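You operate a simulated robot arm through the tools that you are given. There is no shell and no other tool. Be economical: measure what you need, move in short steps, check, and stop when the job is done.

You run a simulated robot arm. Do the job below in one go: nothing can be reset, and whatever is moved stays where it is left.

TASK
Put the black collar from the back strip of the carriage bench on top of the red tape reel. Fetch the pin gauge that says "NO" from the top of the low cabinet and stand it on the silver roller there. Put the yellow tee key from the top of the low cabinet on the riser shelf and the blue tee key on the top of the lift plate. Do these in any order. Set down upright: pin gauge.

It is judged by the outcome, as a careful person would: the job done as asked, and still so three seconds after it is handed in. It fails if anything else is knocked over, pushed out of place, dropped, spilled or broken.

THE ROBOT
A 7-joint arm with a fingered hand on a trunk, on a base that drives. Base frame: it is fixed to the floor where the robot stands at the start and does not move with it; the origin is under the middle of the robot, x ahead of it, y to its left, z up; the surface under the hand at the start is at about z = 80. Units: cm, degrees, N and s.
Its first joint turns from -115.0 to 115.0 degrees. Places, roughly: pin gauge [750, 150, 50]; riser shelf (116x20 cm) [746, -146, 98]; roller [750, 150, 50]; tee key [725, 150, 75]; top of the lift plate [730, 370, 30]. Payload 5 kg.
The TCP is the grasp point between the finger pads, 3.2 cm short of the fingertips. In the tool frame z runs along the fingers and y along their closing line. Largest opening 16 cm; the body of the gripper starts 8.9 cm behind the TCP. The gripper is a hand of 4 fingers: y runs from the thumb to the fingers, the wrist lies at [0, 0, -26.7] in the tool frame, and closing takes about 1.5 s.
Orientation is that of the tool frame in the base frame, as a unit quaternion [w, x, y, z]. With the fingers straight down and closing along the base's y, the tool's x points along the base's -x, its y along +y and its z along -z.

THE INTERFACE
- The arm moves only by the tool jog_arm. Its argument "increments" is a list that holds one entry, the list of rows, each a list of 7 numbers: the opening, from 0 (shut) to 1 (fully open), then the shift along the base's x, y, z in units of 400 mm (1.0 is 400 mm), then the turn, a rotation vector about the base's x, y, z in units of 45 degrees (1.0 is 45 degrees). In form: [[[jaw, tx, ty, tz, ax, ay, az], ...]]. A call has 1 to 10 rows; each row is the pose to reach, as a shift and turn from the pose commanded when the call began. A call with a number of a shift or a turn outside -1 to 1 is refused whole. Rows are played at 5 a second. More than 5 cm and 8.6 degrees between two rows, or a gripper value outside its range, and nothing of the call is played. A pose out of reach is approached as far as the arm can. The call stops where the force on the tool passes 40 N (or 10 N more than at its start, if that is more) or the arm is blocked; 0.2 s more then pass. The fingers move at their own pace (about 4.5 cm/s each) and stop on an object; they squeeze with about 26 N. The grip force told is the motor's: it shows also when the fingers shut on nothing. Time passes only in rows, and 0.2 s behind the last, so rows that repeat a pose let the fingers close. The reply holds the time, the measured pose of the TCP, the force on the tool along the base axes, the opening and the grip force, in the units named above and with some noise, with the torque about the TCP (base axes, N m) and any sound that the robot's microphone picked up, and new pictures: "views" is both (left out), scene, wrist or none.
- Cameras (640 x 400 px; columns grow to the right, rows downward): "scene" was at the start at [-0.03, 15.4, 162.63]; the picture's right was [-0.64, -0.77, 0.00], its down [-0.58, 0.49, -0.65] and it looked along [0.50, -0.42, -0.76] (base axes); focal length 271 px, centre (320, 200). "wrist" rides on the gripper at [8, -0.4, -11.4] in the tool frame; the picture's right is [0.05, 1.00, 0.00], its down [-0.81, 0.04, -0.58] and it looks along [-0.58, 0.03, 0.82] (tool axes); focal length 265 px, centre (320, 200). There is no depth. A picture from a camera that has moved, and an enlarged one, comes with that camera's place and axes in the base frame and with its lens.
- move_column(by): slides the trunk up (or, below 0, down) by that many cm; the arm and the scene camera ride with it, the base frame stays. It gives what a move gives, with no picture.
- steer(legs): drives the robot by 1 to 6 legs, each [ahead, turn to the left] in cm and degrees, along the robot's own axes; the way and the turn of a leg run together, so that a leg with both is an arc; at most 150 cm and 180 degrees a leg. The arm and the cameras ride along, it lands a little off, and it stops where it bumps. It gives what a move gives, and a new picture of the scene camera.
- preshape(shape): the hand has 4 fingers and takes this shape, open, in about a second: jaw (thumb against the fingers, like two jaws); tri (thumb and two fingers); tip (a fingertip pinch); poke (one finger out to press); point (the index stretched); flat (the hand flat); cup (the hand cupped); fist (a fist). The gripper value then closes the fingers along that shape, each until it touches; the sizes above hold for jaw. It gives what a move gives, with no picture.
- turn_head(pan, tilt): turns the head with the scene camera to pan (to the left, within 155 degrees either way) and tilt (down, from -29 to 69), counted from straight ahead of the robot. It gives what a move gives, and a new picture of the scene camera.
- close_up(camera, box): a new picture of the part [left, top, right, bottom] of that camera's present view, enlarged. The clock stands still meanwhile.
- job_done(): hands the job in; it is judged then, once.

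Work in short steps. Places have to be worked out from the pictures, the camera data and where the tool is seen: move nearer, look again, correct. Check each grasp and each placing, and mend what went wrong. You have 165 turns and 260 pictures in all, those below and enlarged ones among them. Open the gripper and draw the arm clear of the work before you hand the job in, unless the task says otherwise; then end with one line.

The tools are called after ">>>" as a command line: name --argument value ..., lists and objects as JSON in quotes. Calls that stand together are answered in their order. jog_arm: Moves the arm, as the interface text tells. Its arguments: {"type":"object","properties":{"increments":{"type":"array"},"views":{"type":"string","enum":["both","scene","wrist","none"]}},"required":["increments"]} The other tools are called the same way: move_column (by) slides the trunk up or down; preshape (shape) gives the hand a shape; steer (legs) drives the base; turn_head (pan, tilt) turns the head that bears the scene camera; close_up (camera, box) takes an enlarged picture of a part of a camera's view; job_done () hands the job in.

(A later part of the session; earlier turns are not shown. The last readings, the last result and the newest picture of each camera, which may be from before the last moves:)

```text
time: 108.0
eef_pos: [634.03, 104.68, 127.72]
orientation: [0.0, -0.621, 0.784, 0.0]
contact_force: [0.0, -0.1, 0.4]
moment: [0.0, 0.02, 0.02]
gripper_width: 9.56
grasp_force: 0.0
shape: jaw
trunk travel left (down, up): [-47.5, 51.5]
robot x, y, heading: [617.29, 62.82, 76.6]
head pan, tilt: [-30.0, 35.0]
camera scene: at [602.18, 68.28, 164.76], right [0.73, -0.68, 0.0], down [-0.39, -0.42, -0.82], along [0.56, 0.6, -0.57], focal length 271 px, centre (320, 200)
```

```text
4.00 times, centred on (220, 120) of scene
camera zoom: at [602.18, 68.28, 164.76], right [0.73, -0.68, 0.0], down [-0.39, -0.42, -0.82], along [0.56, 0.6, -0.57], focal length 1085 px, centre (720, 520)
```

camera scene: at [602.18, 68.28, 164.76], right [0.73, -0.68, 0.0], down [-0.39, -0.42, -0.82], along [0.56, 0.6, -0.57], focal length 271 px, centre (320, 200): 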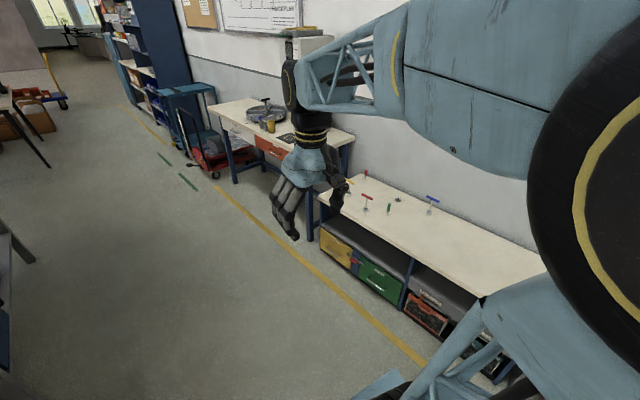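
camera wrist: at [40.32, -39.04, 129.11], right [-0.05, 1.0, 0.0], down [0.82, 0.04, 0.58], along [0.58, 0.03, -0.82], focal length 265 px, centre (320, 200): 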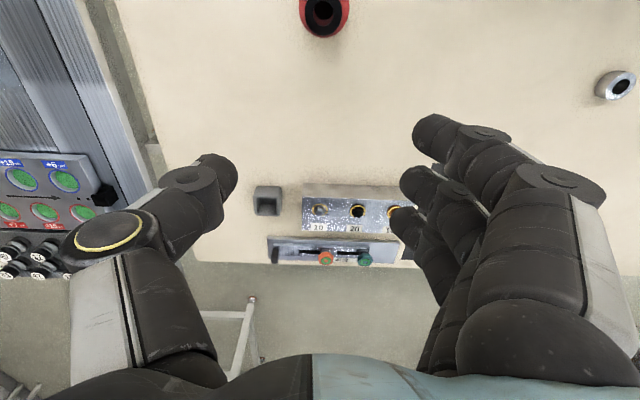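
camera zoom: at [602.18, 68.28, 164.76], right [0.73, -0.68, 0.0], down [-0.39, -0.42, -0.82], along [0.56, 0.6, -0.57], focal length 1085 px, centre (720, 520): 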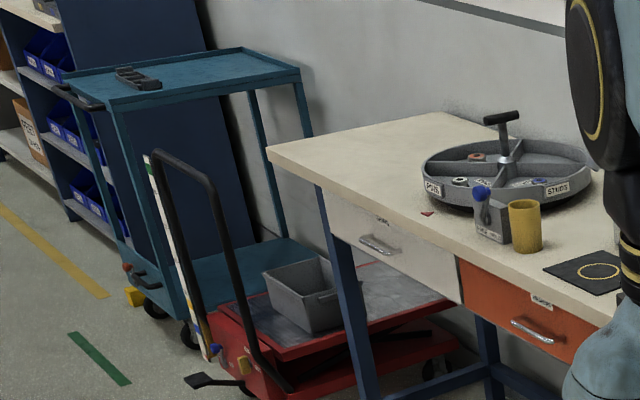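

Items lie at x 730–764, y 126–186. Move to face the cabinet at about (676, 150).

>>> steer --legs '[[88, 0], [0, -76.7], [38, 0]]'

>>> turn_head --pan 0 --tilt 50

```text
time: 118.1
eef_pos: [719.29, 142.93, 127.75]
orientation: [-0.001, -0.003, 1.0, 0.0]
contact_force: [-0.6, 0.3, 0.3]
moment: [-0.03, 0.01, -0.01]
gripper_width: 9.57
grasp_force: 0.0
shape: jaw
trunk travel left (down, up): [-47.5, 51.5]
robot x, y, heading: [674.85, 149.39, 0.5]
head pan, tilt: [-30.0, 35.0]
camera scene: at [676.43, 165.37, 164.75], right [-0.49, -0.87, 0.0], down [-0.5, 0.28, -0.82], along [0.71, -0.41, -0.57], focal length 271 px, centre (320, 200)
```

scene: 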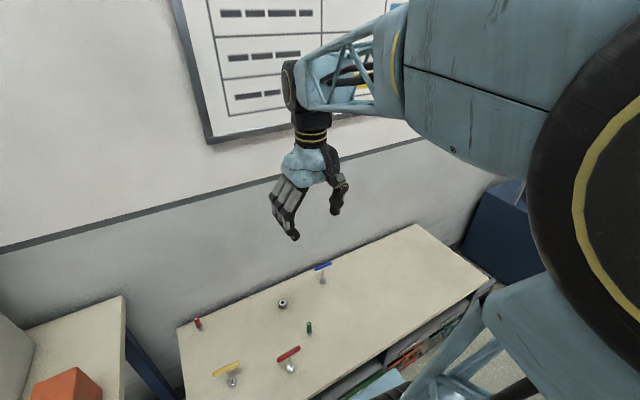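

```text
time: 119.0
eef_pos: [719.26, 142.94, 127.78]
orientation: [0.0, -0.003, 1.0, 0.0]
contact_force: [-0.5, 1.3, -0.5]
moment: [-0.01, -0.01, -0.01]
gripper_width: 9.56
grasp_force: 0.2
shape: jaw
trunk travel left (down, up): [-47.5, 51.5]
robot x, y, heading: [675.17, 149.32, 0.4]
head pan, tilt: [0.0, 50.0]
camera scene: at [676.44, 169.76, 162.59], right [0.01, -1.0, 0.0], down [-0.77, 0.0, -0.64], along [0.64, 0.0, -0.77], focal length 271 px, centre (320, 200)
```

scene: 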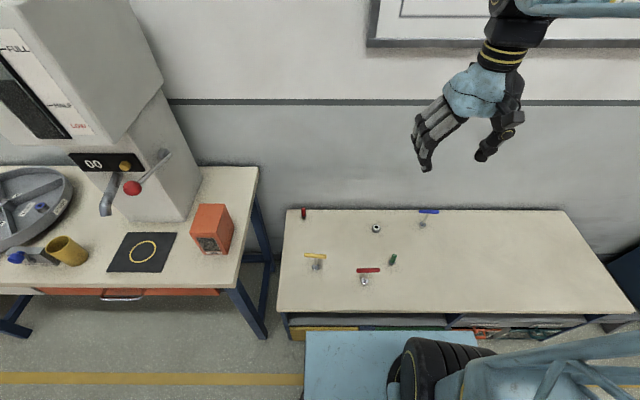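

In position. Lower the trunk 30 cm so the arm works at the cabinet height, then look closely.

>>> move_column --by -30

>>> turn_head --pan -5 --tilt 50

>>> close_up --camera "scene" --box '[240, 120, 480, 270]'

```text
time: 122.0
eef_pos: [719.52, 142.79, 97.11]
orientation: [-0.007, -0.004, 1.0, 0.001]
contact_force: [0.6, -0.6, 0.0]
moment: [-0.01, -0.01, 0.01]
gripper_width: 9.56
grasp_force: 0.1
shape: jaw
trunk travel left (down, up): [-17.5, 81.5]
robot x, y, heading: [675.11, 149.13, 0.4]
head pan, tilt: [0.0, 50.0]
```

```text
time: 122.7
eef_pos: [719.48, 142.8, 97.06]
orientation: [-0.008, -0.003, 1.0, 0.002]
contact_force: [0.6, 0.8, -0.5]
moment: [0.03, 0.0, 0.0]
gripper_width: 9.54
grasp_force: 0.0
shape: jaw
trunk travel left (down, up): [-17.5, 81.5]
robot x, y, heading: [675.13, 149.11, 0.3]
head pan, tilt: [-5.0, 50.0]
camera scene: at [676.41, 169.1, 132.52], right [-0.08, -1.0, 0.0], down [-0.76, 0.06, -0.64], along [0.64, -0.05, -0.77], focal length 271 px, centre (320, 200)
```

scene: 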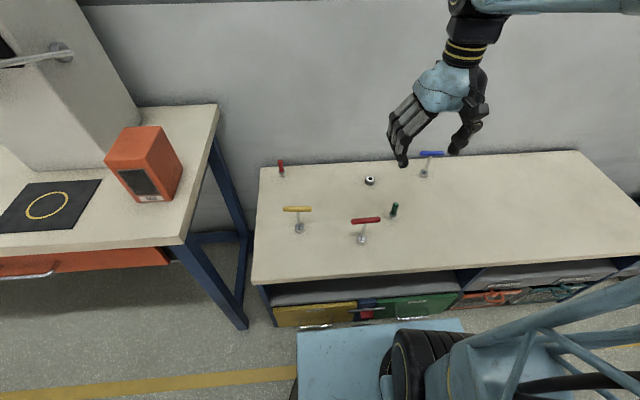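

```text
2.67 times, centred on (360, 195) of scene
camera zoom: at [676.41, 169.1, 132.52], right [-0.08, -1.0, 0.0], down [-0.76, 0.06, -0.64], along [0.64, -0.05, -0.77], focal length 723 px, centre (213, 213)
```

zoom: 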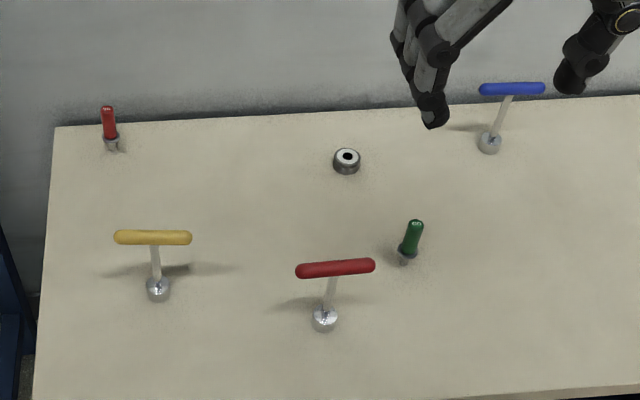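

Zoom on the two pin gauges to read labels, and the roller.

>>> close_up --camera "scene" --box '[265, 150, 297, 180]'

>>> close_up --camera "scene" --box '[376, 195, 408, 225]'

>>> close_up --camera "scene" --box '[352, 166, 392, 191]'

```text
13.33 times, centred on (281, 165) of scene
camera zoom: at [676.41, 169.1, 132.52], right [-0.08, -1.0, 0.0], down [-0.76, 0.06, -0.64], along [0.64, -0.05, -0.77], focal length 3615 px, centre (840, 667)
```

zoom: 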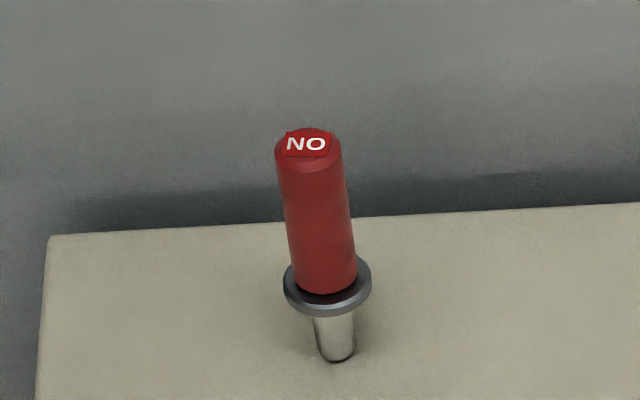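

```text
13.33 times, centred on (392, 210) of scene
camera zoom: at [676.41, 169.1, 132.52], right [-0.08, -1.0, 0.0], down [-0.76, 0.06, -0.64], along [0.64, -0.05, -0.77], focal length 3615 px, centre (-640, 67)
```

zoom: 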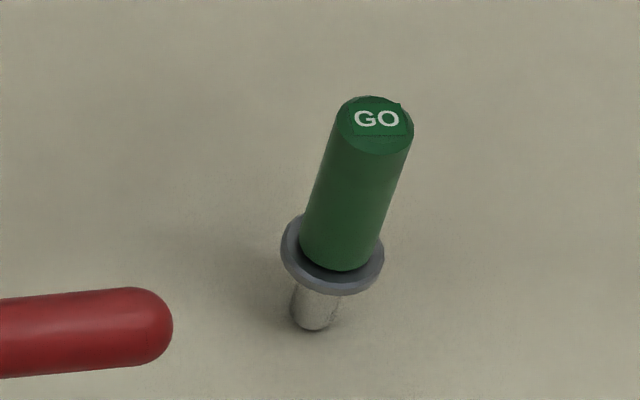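

```text
16.00 times, centred on (372, 178) of scene
camera zoom: at [676.41, 169.1, 132.52], right [-0.08, -1.0, 0.0], down [-0.76, 0.06, -0.64], along [0.64, -0.05, -0.77], focal length 4338 px, centre (-512, 544)
```

zoom: 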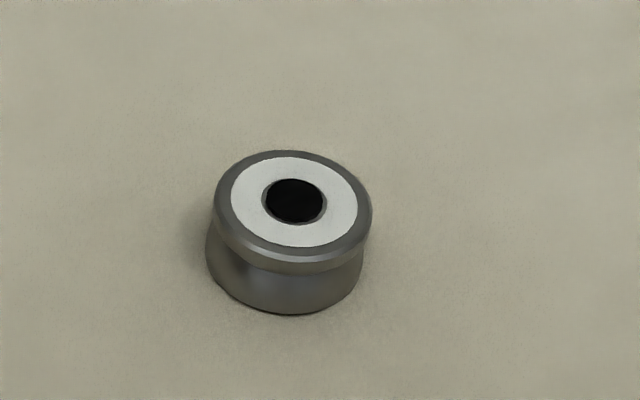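

Red gauge says "NO", at about (758.9, 178.7), top z≈59; roller at (752.8, 142.2). Move toward the gauge at height, hand open.

>>> jog_arm --increments '[[[0.6, 0.07, 0.07, -0.03, 0, 0, 0], [0.6, 0.15, 0.15, -0.06, 0, 0, 0], [0.6, 0.23, 0.23, -0.1, 0, 0, 0], [0.6, 0.31, 0.31, -0.13, 0, 0, 0], [0.6, 0.39, 0.39, -0.17, 0, 0, 0], [0.6, 0.47, 0.47, -0.2, 0, 0, 0], [0.6, 0.55, 0.55, -0.23, 0, 0, 0], [0.6, 0.63, 0.63, -0.27, 0, 0, 0], [0.6, 0.71, 0.71, -0.3, 0, 0, 0], [0.6, 0.79, 0.79, -0.34, 0, 0, 0]]]' --views "both"

```text
time: 124.9
eef_pos: [750.88, 174.53, 84.31]
orientation: [0.0, -0.003, 1.0, 0.001]
contact_force: [0.7, -0.2, 0.6]
moment: [0.02, -0.02, 0.01]
gripper_width: 9.55
grasp_force: 0.0
shape: jaw
trunk travel left (down, up): [-17.5, 81.5]
robot x, y, heading: [674.72, 149.55, 0.1]
head pan, tilt: [-5.0, 50.0]
camera scene: at [676.38, 169.08, 132.58], right [-0.08, -1.0, 0.0], down [-0.76, 0.06, -0.64], along [0.64, -0.05, -0.77], focal length 271 px, centre (320, 200)
camera wrist: at [742.58, 174.18, 95.81], right [-0.06, 1.0, 0.0], down [0.81, 0.05, 0.58], along [0.58, 0.03, -0.82], focal length 265 px, centre (320, 200)
```

scene: 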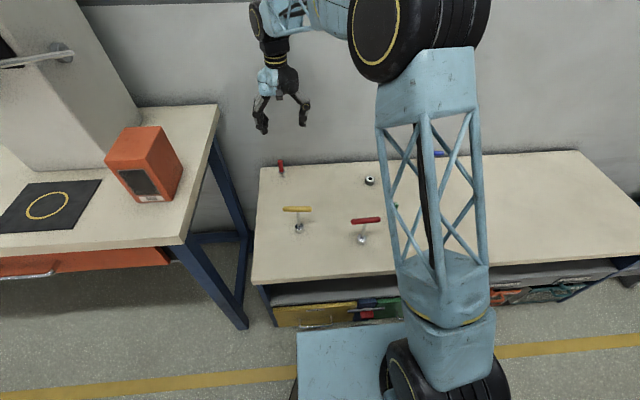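
wrist: 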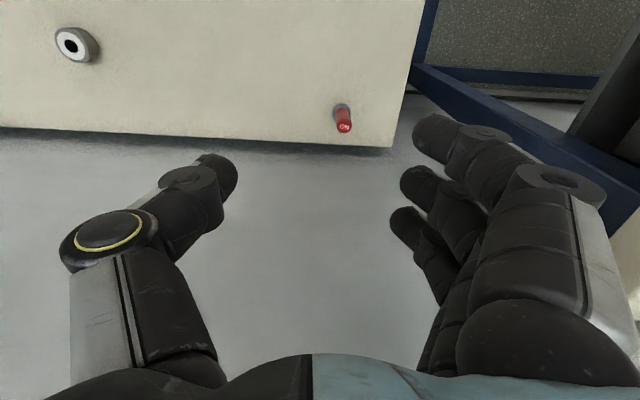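

Wrist view places the gauge nearer x≈755, meaning the cabinet top may be z≈53–54. Move over it and go down part way to refine.

>>> jog_arm --increments '[[[0.6, 0.05, 0.05, -0.05, 0, 0, 0], [0.6, 0.1, 0.095, -0.1, 0, 0, 0], [0.6, 0.1, 0.095, -0.2, 0, 0, 0], [0.6, 0.1, 0.095, -0.27, 0, 0, 0]]]' --views "both"

>>> close_up --camera "scene" --box '[230, 80, 390, 180]'

```text
time: 125.9
eef_pos: [754.89, 178.43, 73.27]
orientation: [0.001, -0.004, 1.0, 0.0]
contact_force: [-0.1, 0.2, -0.3]
moment: [-0.01, -0.04, -0.03]
gripper_width: 9.56
grasp_force: 0.1
shape: jaw
trunk travel left (down, up): [-17.5, 81.5]
robot x, y, heading: [674.9, 149.15, 0.5]
head pan, tilt: [-5.0, 50.0]
camera scene: at [676.41, 169.11, 132.59], right [-0.08, -1.0, 0.0], down [-0.76, 0.06, -0.64], along [0.64, -0.05, -0.77], focal length 271 px, centre (320, 200)
camera wrist: at [746.66, 178.02, 84.74], right [-0.06, 1.0, 0.0], down [0.81, 0.05, 0.58], along [0.58, 0.03, -0.82], focal length 265 px, centre (320, 200)
```

scene: 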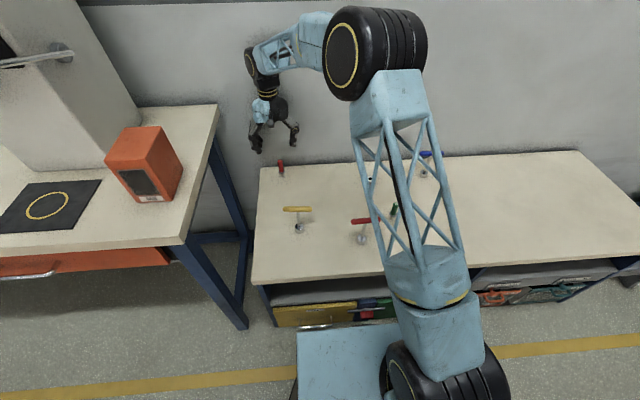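
wrist: 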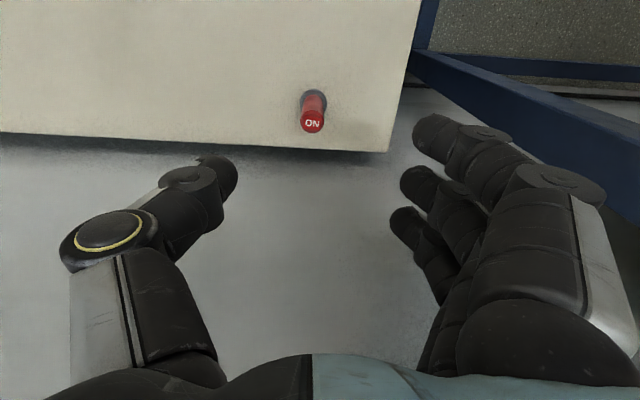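

```text
4.00 times, centred on (310, 130) of scene
camera zoom: at [676.41, 169.11, 132.59], right [-0.08, -1.0, 0.0], down [-0.76, 0.06, -0.64], along [0.64, -0.05, -0.77], focal length 1085 px, centre (360, 480)
```

zoom: 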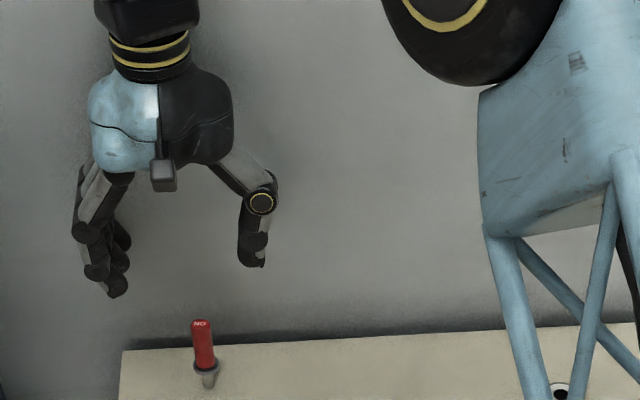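

Triangulated: gauge top at (754.0, 177.7, 64), cabinet top z≈55. Descend around the handle to TCP z≈63 and look.

>>> jog_arm --increments '[[[0.6, -0.02, -0.018, -0.05, 0, 0, 0], [0.55, -0.02, -0.018, -0.12, 0, 0, 0], [0.5, -0.02, -0.018, -0.2, 0, 0, 0], [0.45, -0.02, -0.018, -0.25, 0, 0, 0], [0.45, -0.02, -0.018, -0.25, 0, 0, 0]]]' --views "wrist"

>>> close_up --camera "scene" --box '[230, 100, 350, 175]'

```text
time: 127.1
eef_pos: [753.95, 177.48, 63.34]
orientation: [-0.001, -0.004, 1.0, 0.0]
contact_force: [-0.7, 0.8, 0.5]
moment: [-0.02, 0.01, -0.01]
gripper_width: 7.29
grasp_force: 0.1
shape: jaw
trunk travel left (down, up): [-17.5, 81.5]
robot x, y, heading: [674.66, 149.45, 0.4]
head pan, tilt: [-5.0, 50.0]
camera wrist: at [745.86, 177.07, 74.72], right [-0.06, 1.0, 0.0], down [0.81, 0.05, 0.58], along [0.58, 0.03, -0.82], focal length 265 px, centre (320, 200)
```

wrist: 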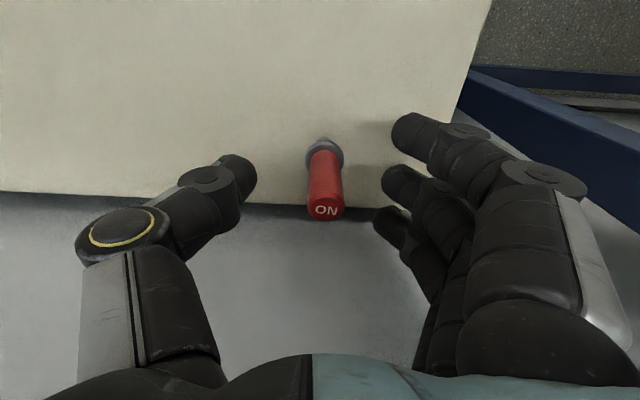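

```text
5.33 times, centred on (290, 138) of scene
camera zoom: at [676.44, 169.12, 132.58], right [-0.08, -1.0, 0.0], down [-0.76, 0.06, -0.64], along [0.64, -0.05, -0.77], focal length 1446 px, centre (480, 533)
```

zoom: 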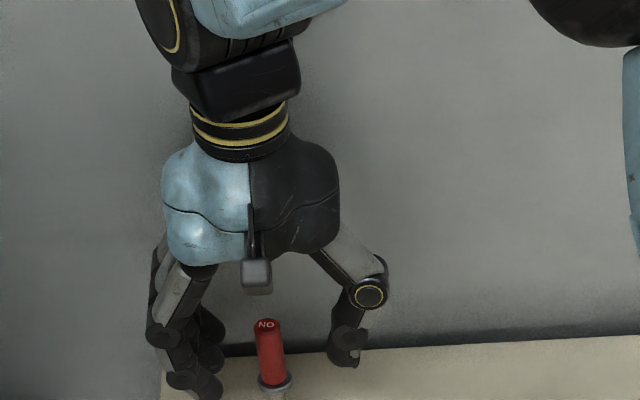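

Gauge is between thumb and middle finger. Lower 0.6 cm and close.

>>> jog_arm --increments '[[[0.45, 0, 0.007, -0.015, 0, 0, 0], [0.35, 0, 0.007, -0.015, 0, 0, 0], [0.25, 0, 0.007, -0.015, 0, 0, 0], [0.1, 0, 0.007, -0.015, 0, 0, 0], [0.0, 0, 0.007, -0.015, 0, 0, 0], [0.0, 0, 0.007, -0.015, 0, 0, 0], [0.0, 0, 0.007, -0.015, 0, 0, 0], [0.0, 0, 0.007, -0.015, 0, 0, 0]]]' --views "wrist"

>>> close_up --camera "scene" --box '[230, 100, 350, 175]'

```text
time: 128.9
eef_pos: [753.93, 177.81, 62.58]
orientation: [0.0, -0.004, 1.0, 0.0]
contact_force: [0.6, 0.1, 0.0]
moment: [0.01, 0.01, 0.01]
gripper_width: 0.07
grasp_force: 25.9
shape: jaw
trunk travel left (down, up): [-17.5, 81.5]
robot x, y, heading: [674.54, 149.56, 0.4]
head pan, tilt: [-5.0, 50.0]
camera wrist: at [745.86, 177.41, 74.15], right [-0.06, 1.0, 0.0], down [0.81, 0.05, 0.58], along [0.58, 0.03, -0.82], focal length 265 px, centre (320, 200)
```

wrist: 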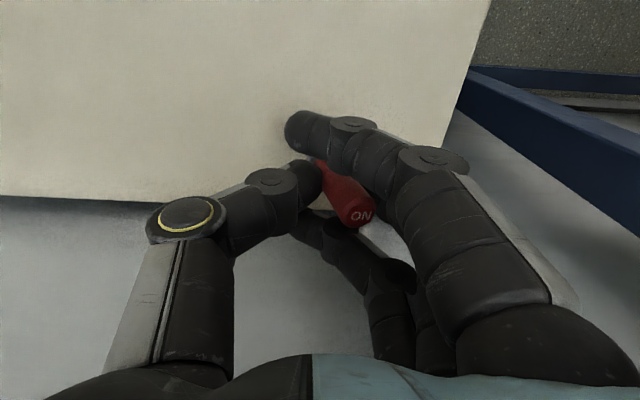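

```text
5.33 times, centred on (290, 138) of scene
camera zoom: at [676.43, 169.11, 132.58], right [-0.08, -1.0, 0.0], down [-0.76, 0.06, -0.64], along [0.64, -0.05, -0.77], focal length 1446 px, centre (480, 533)
```

zoom: 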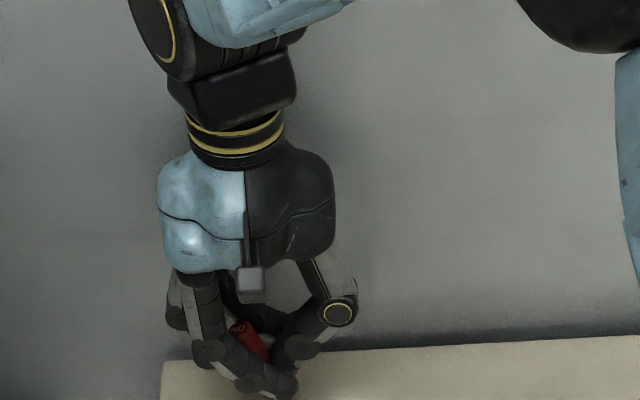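

The gauge tilted in the grip (top leaning to +y). It is held; lift it clear and measure the tilt, which I can undo by tilting the hand.

>>> jog_arm --increments '[[[0.0, 0, 0, 0.03, 0, 0, 0], [0.0, 0, 0, 0.08, 0, 0, 0], [0.0, 0, 0, 0.15, 0, 0, 0], [0.0, 0, 0, 0.25, 0, 0, 0], [0.0, 0, 0, 0.3, 0, 0, 0]]]' --views "wrist"

>>> close_up --camera "scene" --box '[230, 80, 350, 155]'

>>> close_up --camera "wrist" --box '[240, 100, 448, 230]'

```text
time: 130.1
eef_pos: [753.91, 177.93, 74.92]
orientation: [0.0, -0.004, 1.0, -0.001]
contact_force: [-1.0, 0.0, -0.4]
moment: [0.03, 0.01, 0.0]
gripper_width: 0.06
grasp_force: 26.2
shape: jaw
trunk travel left (down, up): [-17.5, 81.5]
robot x, y, heading: [674.72, 149.36, 0.3]
head pan, tilt: [-5.0, 50.0]
camera wrist: at [745.76, 177.59, 86.39], right [-0.06, 1.0, 0.0], down [0.81, 0.05, 0.58], along [0.58, 0.03, -0.82], focal length 265 px, centre (320, 200)
```

wrist: 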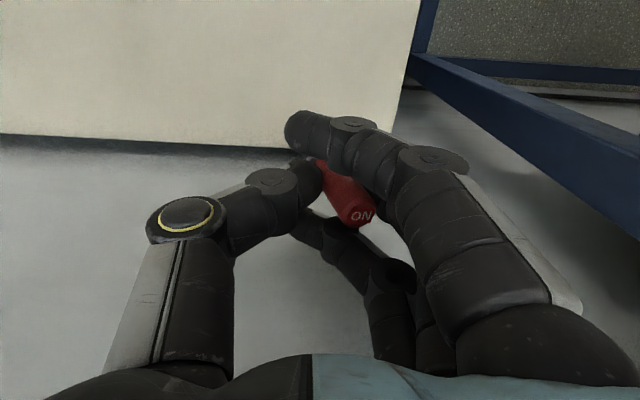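

```text
5.33 times, centred on (290, 118) of scene
camera zoom: at [676.42, 169.11, 132.58], right [-0.08, -1.0, 0.0], down [-0.76, 0.06, -0.64], along [0.64, -0.05, -0.77], focal length 1446 px, centre (480, 640)
```

zoom: 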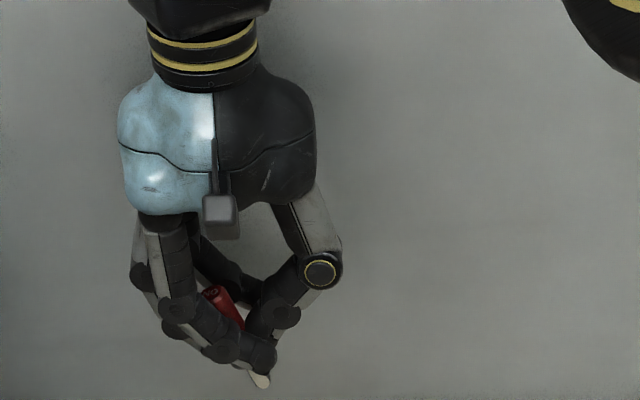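

```text
3.08 times, centred on (344, 165) of wrist
camera zoom: at [745.76, 177.59, 86.39], right [-0.06, 1.0, 0.0], down [0.81, 0.05, 0.58], along [0.58, 0.03, -0.82], focal length 817 px, centre (246, 308)
```

zoom: 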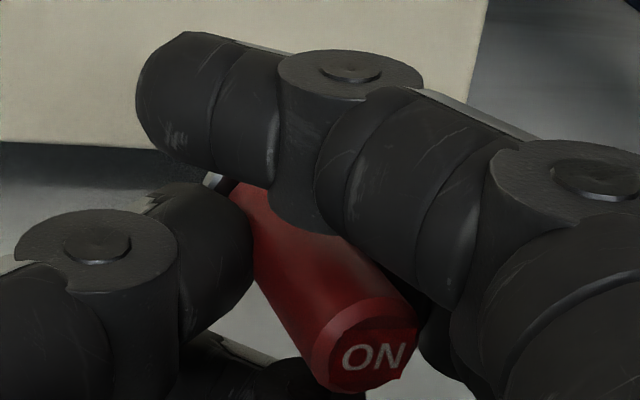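

Top at about (754.5, 180.2, 75.2), axis leaning ~20° to +y. Rotate the hand +20° about x to bring the gauge vertical, raising a little.

>>> jog_arm --increments '[[[0.0, 0, 0, 0.03, 0.15, 0, 0], [0.0, 0, -0.05, 0.06, 0.3, 0, 0], [0.0, 0, -0.1, 0.08, 0.44, 0, 0], [0.0, 0, -0.15, 0.08, 0.44, 0, 0], [0.0, 0, -0.15, 0.08, 0.44, 0, 0]]]' --views "wrist"

>>> close_up --camera "scene" --box '[240, 70, 360, 145]'

>>> close_up --camera "wrist" --box '[240, 100, 448, 230]'

```text
time: 131.3
eef_pos: [753.89, 171.94, 77.89]
orientation: [0.001, -0.004, 0.985, 0.172]
contact_force: [0.9, 0.6, -0.5]
moment: [0.0, 0.04, -0.01]
gripper_width: 0.06
grasp_force: 25.7
shape: jaw
trunk travel left (down, up): [-17.5, 81.5]
robot x, y, heading: [674.71, 149.33, 0.6]
head pan, tilt: [-5.0, 50.0]
camera wrist: at [745.79, 167.69, 88.5], right [-0.06, 0.94, 0.34], down [0.81, -0.15, 0.56], along [0.58, 0.31, -0.76], focal length 265 px, centre (320, 200)
```

wrist: 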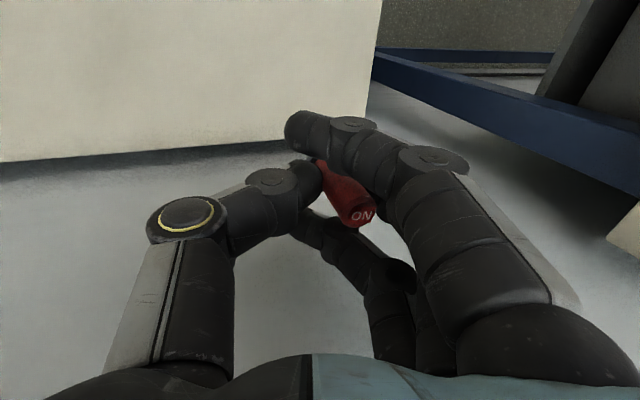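

```text
5.33 times, centred on (300, 108) of scene
camera zoom: at [676.42, 169.09, 132.58], right [-0.08, -1.0, 0.0], down [-0.76, 0.06, -0.64], along [0.64, -0.05, -0.77], focal length 1446 px, centre (427, 693)
```

zoom: 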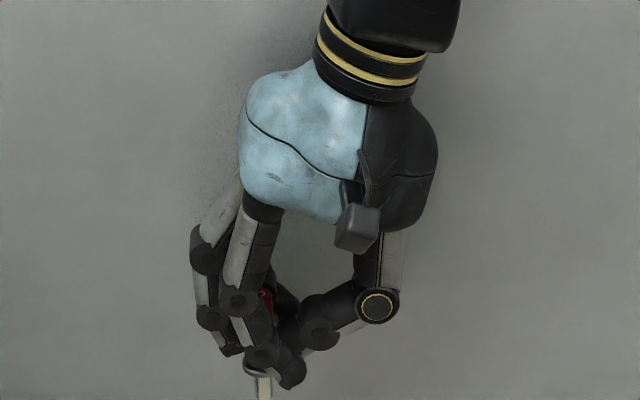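

```text
3.08 times, centred on (344, 165) of wrist
camera zoom: at [745.79, 167.69, 88.5], right [-0.06, 0.94, 0.34], down [0.81, -0.15, 0.56], along [0.58, 0.31, -0.76], focal length 817 px, centre (246, 308)
```

zoom: 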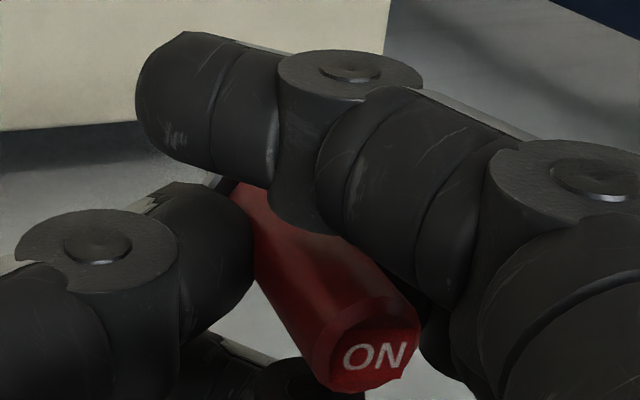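

Zoom on the stub to measure its lean.

>>> close_up --camera "scene" --box '[272, 115, 312, 153]'

```text
10.53 times, centred on (292, 134) of scene
camera zoom: at [676.42, 169.09, 132.58], right [-0.08, -1.0, 0.0], down [-0.76, 0.06, -0.64], along [0.64, -0.05, -0.77], focal length 2854 px, centre (615, 895)
```

zoom: 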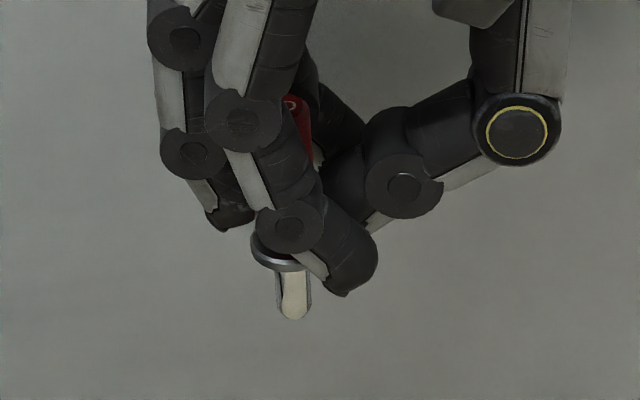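

The gauge is now nearly vertical; tip offset from TCP about (0.5, 1.75, -7). Move so that the tip hovers ~4 cm above the roller at (748, 143.6).

>>> jog_arm --increments '[[[0.0, -0.02, -0.11, 0, 0, 0, 0], [0.0, -0.05, -0.22, 0, 0, 0, 0], [0.0, -0.07, -0.33, 0, 0, 0, 0], [0.0, -0.1, -0.44, 0, 0, 0, 0], [0.0, -0.12, -0.55, 0, 0, 0, 0], [0.0, -0.15, -0.66, 0, 0, 0, 0], [0.0, -0.16, -0.7525, 0, 0, 0, 0], [0.0, -0.16, -0.7525, -0.1, 0, 0, 0], [0.0, -0.16, -0.7525, -0.2, 0, 0, 0], [0.0, -0.16, -0.7525, -0.2, 0, 0, 0]]]'

```text
time: 133.5
eef_pos: [747.7, 141.95, 69.75]
orientation: [0.001, -0.003, 0.985, 0.172]
contact_force: [-0.1, -0.5, -1.3]
moment: [0.04, -0.01, 0.01]
gripper_width: 0.08
grasp_force: 25.4
shape: jaw
trunk travel left (down, up): [-17.5, 81.5]
robot x, y, heading: [675.08, 149.32, 0.3]
head pan, tilt: [-5.0, 50.0]
camera scene: at [676.44, 169.07, 132.59], right [-0.08, -1.0, 0.0], down [-0.76, 0.06, -0.64], along [0.64, -0.05, -0.77], focal length 271 px, centre (320, 200)
camera wrist: at [739.53, 137.68, 80.53], right [-0.06, 0.94, 0.34], down [0.81, -0.15, 0.56], along [0.58, 0.31, -0.76], focal length 265 px, centre (320, 200)
```

scene: 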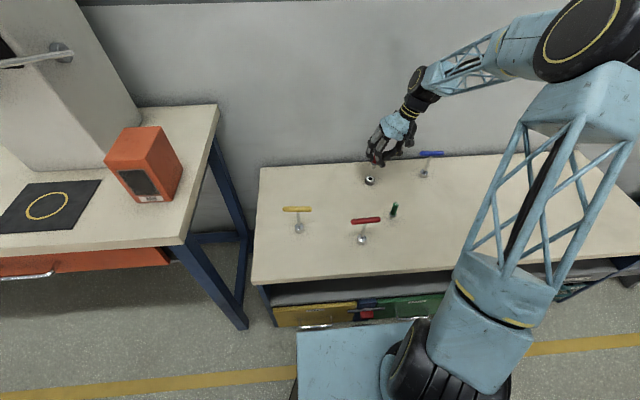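
wrist: 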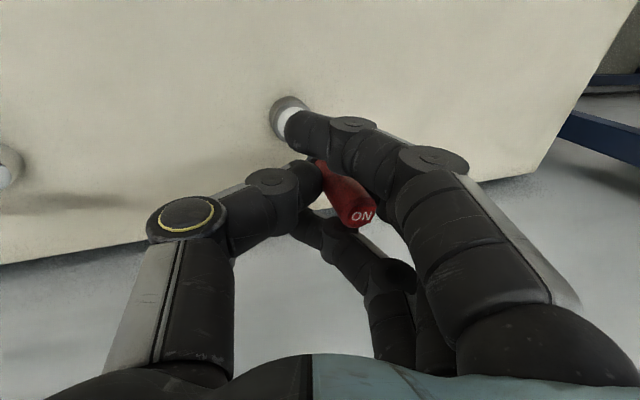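

The scene camera sees both; zoom in on tip and roller.

>>> close_up --camera "scene" --box '[350, 155, 398, 185]'

>>> close_up --camera "wrist" --box '[240, 70, 368, 150]'

```text
13.33 times, centred on (374, 170) of scene
camera zoom: at [676.44, 169.07, 132.59], right [-0.08, -1.0, 0.0], down [-0.76, 0.06, -0.64], along [0.64, -0.05, -0.77], focal length 3615 px, centre (-400, 600)
```

zoom: 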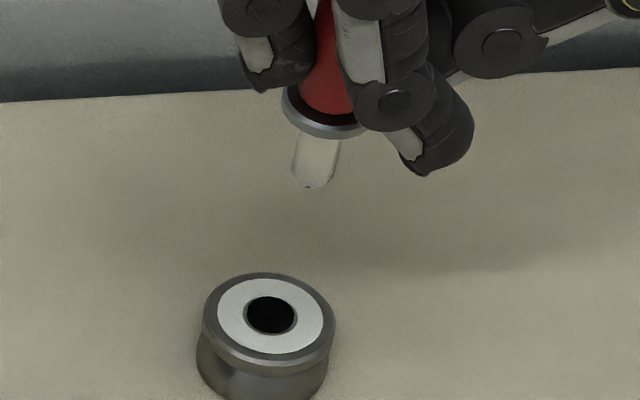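

```text
5.00 times, centred on (304, 110) of wrist
camera zoom: at [739.53, 137.68, 80.53], right [-0.06, 0.94, 0.34], down [0.81, -0.15, 0.56], along [0.58, 0.31, -0.76], focal length 1327 px, centre (400, 650)
```

zoom: 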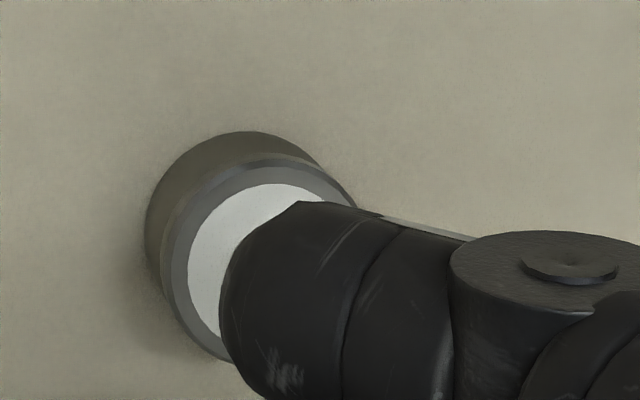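

Tip is about 5 cm above and 0.5 cm to the -y side of the hole. Shift +0.5 in y and lower 4 cm, then check.

>>> jog_arm --increments '[[[0.0, 0, 0.012, -0.04, 0, 0, 0], [0.0, 0, 0.012, -0.08, 0, 0, 0], [0.0, 0, 0.012, -0.1, 0, 0, 0], [0.0, 0, 0.012, -0.1, 0, 0, 0]]]' --views "none"

>>> close_up --camera "scene" --box '[350, 160, 398, 190]'

```text
time: 134.5
eef_pos: [747.72, 142.33, 65.97]
orientation: [0.001, -0.003, 0.985, 0.172]
contact_force: [-0.3, 0.2, -0.4]
moment: [-0.02, 0.03, 0.0]
gripper_width: 0.06
grasp_force: 26.2
shape: jaw
trunk travel left (down, up): [-17.5, 81.5]
robot x, y, heading: [674.62, 149.41, 0.4]
head pan, tilt: [-5.0, 50.0]
```

```text
13.33 times, centred on (374, 175) of scene
camera zoom: at [676.43, 169.08, 132.59], right [-0.08, -1.0, 0.0], down [-0.76, 0.06, -0.64], along [0.64, -0.05, -0.77], focal length 3615 px, centre (-400, 533)
```

zoom: 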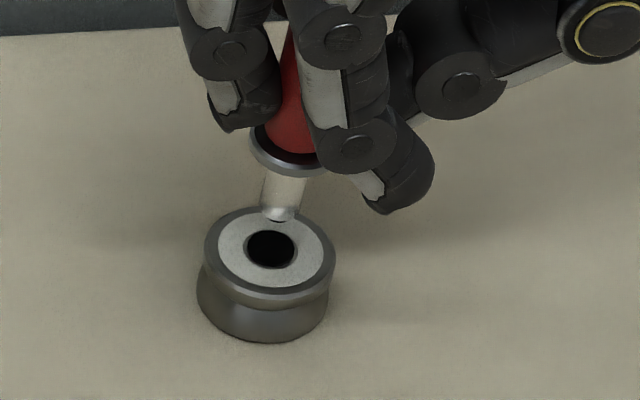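

Zoom tighter to judge the remaining gap and offset.

>>> close_up --camera "scene" --box '[364, 172, 380, 182]'

>>> close_up --camera "wrist" --box '[240, 90, 400, 190]'

```text
16.00 times, centred on (372, 177) of scene
camera zoom: at [676.43, 169.08, 132.59], right [-0.08, -1.0, 0.0], down [-0.76, 0.06, -0.64], along [0.64, -0.05, -0.77], focal length 4338 px, centre (-512, 568)
```

zoom: 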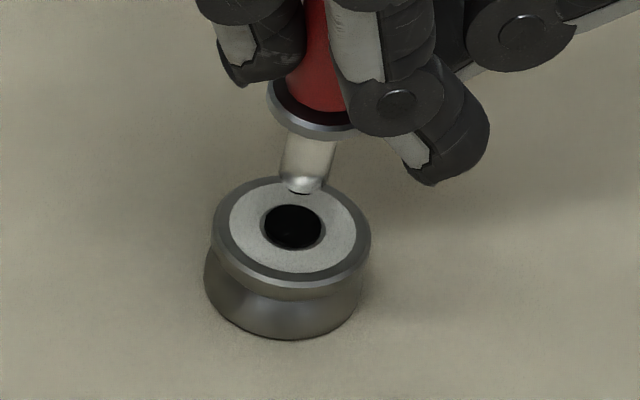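

```text
4.00 times, centred on (320, 140) of wrist
camera zoom: at [739.55, 138.03, 76.65], right [-0.06, 0.94, 0.34], down [0.81, -0.15, 0.56], along [0.58, 0.31, -0.76], focal length 1062 px, centre (320, 440)
```

zoom: 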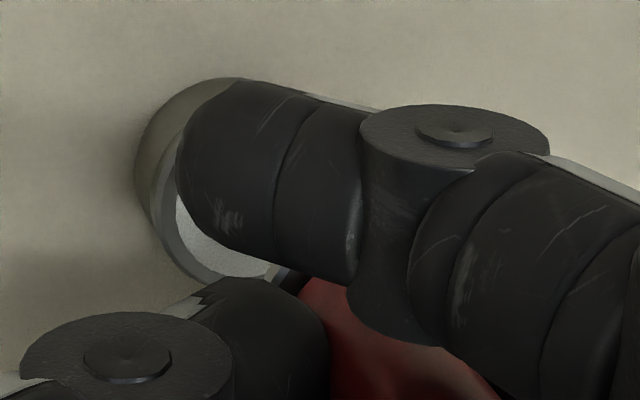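

Lower 1 cm further in small steps, watching force.

>>> jog_arm --increments '[[[0.0, 0, 0, -0.01, 0, 0, 0], [0.0, 0, 0, -0.02, 0, 0, 0], [0.0, 0, 0, -0.025, 0, 0, 0], [0.0, 0, 0, -0.025, 0, 0, 0]]]' --views "none"

>>> close_up --camera "scene" --box '[356, 162, 388, 182]'

```text
time: 135.5
eef_pos: [747.64, 142.19, 64.84]
orientation: [0.0, -0.003, 0.985, 0.173]
contact_force: [0.5, -0.7, 0.0]
moment: [0.0, -0.02, 0.01]
gripper_width: 0.07
grasp_force: 26.4
shape: jaw
trunk travel left (down, up): [-17.5, 81.5]
robot x, y, heading: [674.75, 149.73, 0.5]
head pan, tilt: [-5.0, 50.0]
```

```text
16.00 times, centred on (372, 172) of scene
camera zoom: at [676.43, 169.08, 132.59], right [-0.08, -1.0, 0.0], down [-0.76, 0.06, -0.64], along [0.64, -0.05, -0.77], focal length 4338 px, centre (-512, 648)
```

zoom: 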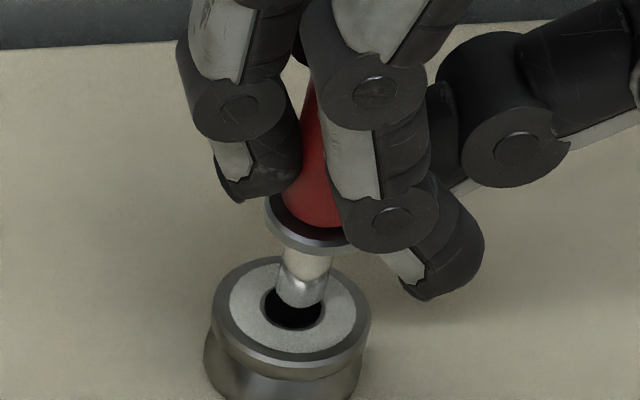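

Tip is right over the hole. Shift +0.15 cm in y and lower another 0.5 cm.

>>> jog_arm --increments '[[[0.0, 0, 0.004, -0.004, 0, 0, 0], [0.0, 0, 0.004, -0.008, 0, 0, 0], [0.0, 0, 0.004, -0.012, 0, 0, 0], [0.0, 0, 0.004, -0.012, 0, 0, 0]]]' --views "none"

>>> close_up --camera "scene" --box '[356, 162, 388, 182]'

```text
time: 136.5
eef_pos: [747.7, 142.37, 64.45]
orientation: [0.0, -0.003, 0.985, 0.172]
contact_force: [0.5, -0.2, -0.2]
moment: [-0.01, 0.0, -0.02]
gripper_width: 0.08
grasp_force: 26.0
shape: jaw
trunk travel left (down, up): [-17.5, 81.5]
robot x, y, heading: [674.98, 149.41, 0.5]
head pan, tilt: [-5.0, 50.0]
```

```text
16.00 times, centred on (372, 172) of scene
camera zoom: at [676.43, 169.08, 132.59], right [-0.08, -1.0, 0.0], down [-0.76, 0.06, -0.64], along [0.64, -0.05, -0.77], focal length 4338 px, centre (-512, 648)
```

zoom: 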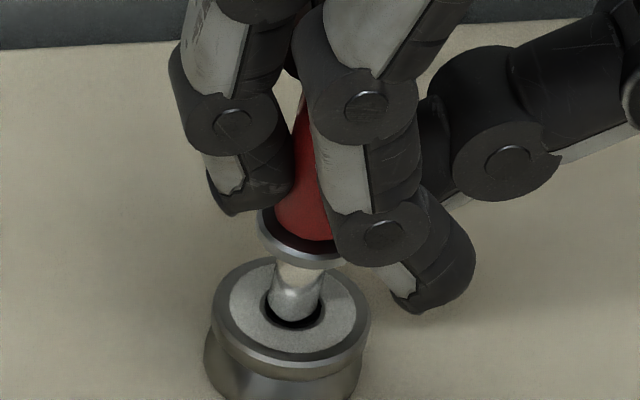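

It appears to be entering the hole. Lower 0.6 more.

>>> jog_arm --increments '[[[0.0, 0, 0.001, -0.005, 0, 0, 0], [0.0, 0, 0.001, -0.01, 0, 0, 0], [0.0, 0, 0.001, -0.015, 0, 0, 0], [0.0, 0, 0.001, -0.015, 0, 0, 0]]]' --views "none"

>>> close_up --camera "scene" --box '[356, 162, 388, 182]'

```text
time: 137.5
eef_pos: [747.69, 142.38, 64.09]
orientation: [0.002, -0.002, 0.985, 0.172]
contact_force: [0.7, 0.7, 8.2]
moment: [0.18, -0.02, -0.01]
gripper_width: 0.13
grasp_force: 26.3
shape: jaw
trunk travel left (down, up): [-17.5, 81.5]
robot x, y, heading: [674.96, 149.22, 0.3]
head pan, tilt: [-5.0, 50.0]
```

```text
16.00 times, centred on (372, 172) of scene
camera zoom: at [676.37, 169.09, 132.6], right [-0.08, -1.0, 0.0], down [-0.76, 0.06, -0.64], along [0.64, -0.05, -0.77], focal length 4338 px, centre (-512, 648)
```

zoom: 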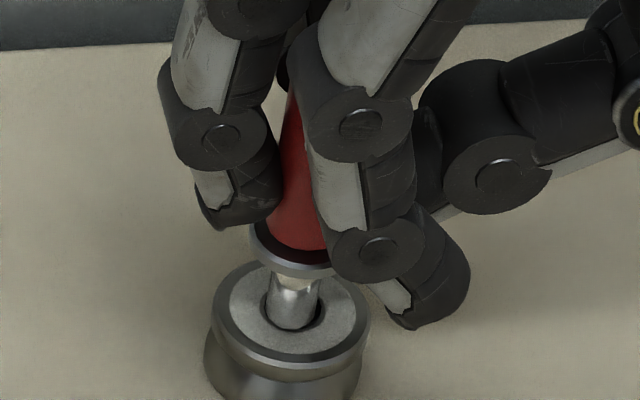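

Stub appears to rest on the near (-x) rim, about 0.6 cm short in x. Raise 0.4, shift +0.6 in x, lower again.

>>> jog_arm --increments '[[[0.0, 0, 0, 0.012, 0, 0, 0], [0.0, 0.008, 0, 0.012, 0, 0, 0], [0.0, 0.014, 0, 0.012, 0, 0, 0], [0.0, 0.014, 0, 0.012, 0, 0, 0]]]' --views "none"

>>> close_up --camera "scene" --box '[356, 162, 388, 182]'

```text
time: 138.5
eef_pos: [748.13, 142.35, 64.47]
orientation: [0.001, -0.002, 0.985, 0.172]
contact_force: [0.2, 0.1, 0.1]
moment: [0.01, 0.02, -0.01]
gripper_width: 0.12
grasp_force: 26.3
shape: jaw
trunk travel left (down, up): [-17.5, 81.5]
robot x, y, heading: [674.65, 149.38, 0.3]
head pan, tilt: [-5.0, 50.0]
```

```text
16.00 times, centred on (372, 172) of scene
camera zoom: at [676.43, 169.08, 132.58], right [-0.08, -1.0, 0.0], down [-0.76, 0.06, -0.64], along [0.64, -0.05, -0.77], focal length 4338 px, centre (-512, 648)
```

zoom: 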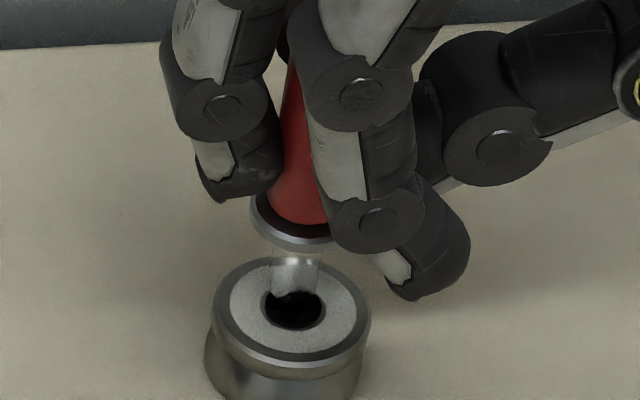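

Aligned over the hole; lower 0.6 cm.

>>> jog_arm --increments '[[[0.0, 0, 0, -0.005, 0, 0, 0], [0.0, 0, 0, -0.01, 0, 0, 0], [0.0, 0, 0, -0.015, 0, 0, 0], [0.0, 0, 0, -0.015, 0, 0, 0]]]' --views "none"

>>> close_up --camera "scene" --box '[356, 162, 388, 182]'

```text
time: 139.5
eef_pos: [748.17, 142.32, 63.95]
orientation: [0.001, -0.003, 0.985, 0.172]
contact_force: [1.4, -0.2, 12.8]
moment: [0.15, 0.02, 0.01]
gripper_width: 0.17
grasp_force: 25.8
shape: jaw
trunk travel left (down, up): [-17.5, 81.5]
robot x, y, heading: [674.73, 149.49, 0.1]
head pan, tilt: [-5.0, 50.0]
```

```text
16.00 times, centred on (372, 172) of scene
camera zoom: at [676.37, 169.08, 132.61], right [-0.08, -1.0, 0.0], down [-0.76, 0.06, -0.64], along [0.64, -0.05, -0.77], focal length 4338 px, centre (-512, 648)
```

zoom: 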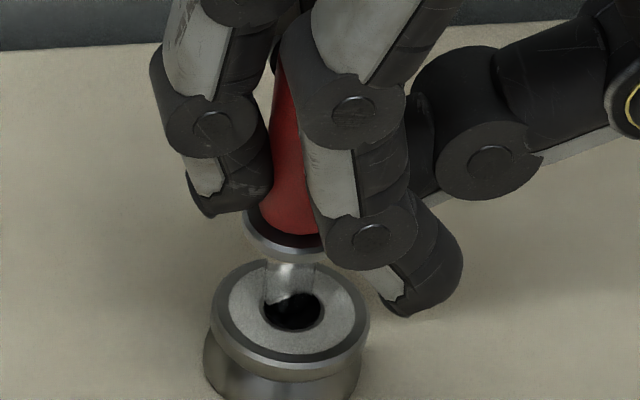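

Contact again without insertion. Raise 1.5 cm and re-measure the gauge pose.

>>> jog_arm --increments '[[[0.0, 0, 0, 0.015, 0, 0, 0], [0.0, 0, 0, 0.04, 0, 0, 0], [0.0, 0, 0, 0.04, 0, 0, 0]]]' --views "none"

>>> close_up --camera "scene" --box '[356, 162, 388, 182]'

>>> close_up --camera "wrist" --box '[240, 100, 448, 230]'

```text
time: 140.3
eef_pos: [748.12, 142.43, 65.22]
orientation: [0.0, -0.002, 0.985, 0.172]
contact_force: [0.1, 0.2, -0.2]
moment: [0.02, 0.02, -0.02]
gripper_width: 0.14
grasp_force: 25.7
shape: jaw
trunk travel left (down, up): [-17.5, 81.5]
robot x, y, heading: [674.97, 149.55, 0.1]
head pan, tilt: [-5.0, 50.0]
```

```text
16.00 times, centred on (372, 172) of scene
camera zoom: at [676.42, 169.08, 132.58], right [-0.08, -1.0, 0.0], down [-0.76, 0.06, -0.64], along [0.64, -0.05, -0.77], focal length 4338 px, centre (-512, 648)
```

zoom: 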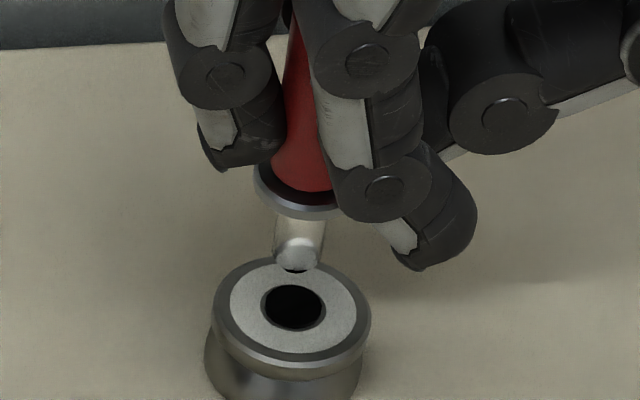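

```text
3.08 times, centred on (344, 165) of wrist
camera zoom: at [739.98, 138.12, 76.06], right [-0.06, 0.94, 0.34], down [0.81, -0.15, 0.56], along [0.58, 0.31, -0.76], focal length 817 px, centre (246, 308)
```

zoom: 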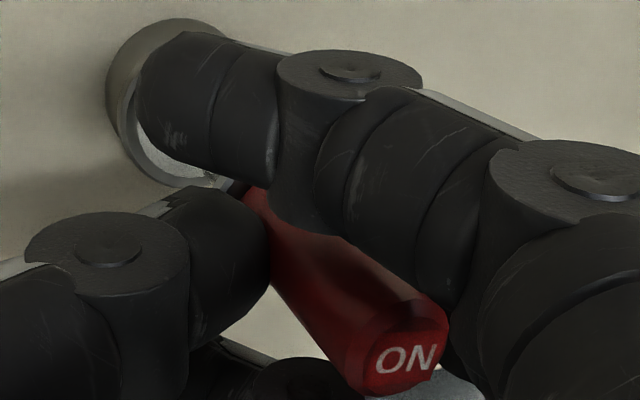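

The gauge slipped ~9° in the grip (top toward +y). Rotate the hand another 9.5° about x, pivoting about the tip, and re-check.

>>> jog_arm --increments '[[[0.0, 0, -0.009, 0.0, 0.07, 0, 0], [0.0, 0, -0.018, 0, 0.14, 0, 0], [0.0, 0, -0.0285, 0, 0.21, 0, 0], [0.0, 0, -0.0285, 0, 0.21, 0, 0]]]' --views "none"

>>> close_up --camera "scene" --box '[356, 162, 388, 182]'

```text
time: 141.3
eef_pos: [748.23, 141.35, 65.3]
orientation: [0.001, -0.003, 0.967, 0.253]
contact_force: [-0.8, 0.5, -1.1]
moment: [-0.02, 0.01, -0.01]
gripper_width: 0.13
grasp_force: 25.4
shape: jaw
trunk travel left (down, up): [-17.5, 81.5]
robot x, y, heading: [675.12, 149.18, 0.4]
head pan, tilt: [-5.0, 50.0]
```

```text
16.00 times, centred on (372, 172) of scene
camera zoom: at [676.45, 169.09, 132.59], right [-0.08, -1.0, 0.0], down [-0.76, 0.06, -0.64], along [0.64, -0.05, -0.77], focal length 4338 px, centre (-512, 648)
```

zoom: 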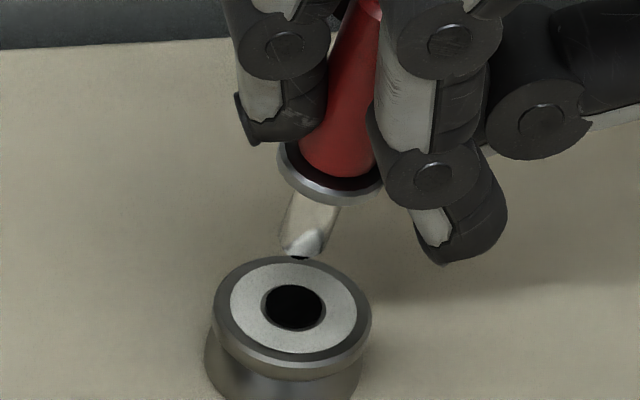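

Over-corrected: by flange/tip geometry about 6.4° too far. Rotate back 6.4°, keeping the tip in place.

>>> jog_arm --increments '[[[0.0, 0, 0.009, 0.0, -0.07, 0, 0], [0.0, 0, 0.018, 0, -0.142, 0, 0], [0.0, 0, 0.018, 0, -0.142, 0, 0]]]' --views "none"

>>> close_up --camera "scene" --box '[356, 162, 388, 182]'

```text
time: 142.1
eef_pos: [748.2, 142.03, 65.26]
orientation: [0.001, -0.003, 0.98, 0.199]
contact_force: [-0.2, -0.2, -0.9]
moment: [-0.01, -0.02, 0.0]
gripper_width: 0.14
grasp_force: 26.1
shape: jaw
trunk travel left (down, up): [-17.5, 81.5]
robot x, y, heading: [674.66, 149.44, 0.5]
head pan, tilt: [-5.0, 50.0]
```

```text
16.00 times, centred on (372, 172) of scene
camera zoom: at [676.44, 169.09, 132.58], right [-0.08, -1.0, 0.0], down [-0.76, 0.06, -0.64], along [0.64, -0.05, -0.77], focal length 4338 px, centre (-512, 648)
```

zoom: 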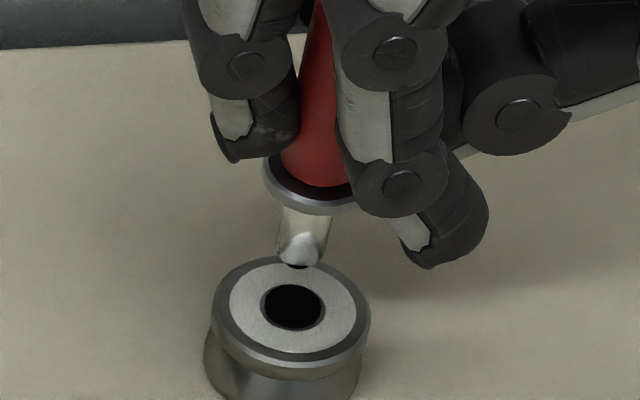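

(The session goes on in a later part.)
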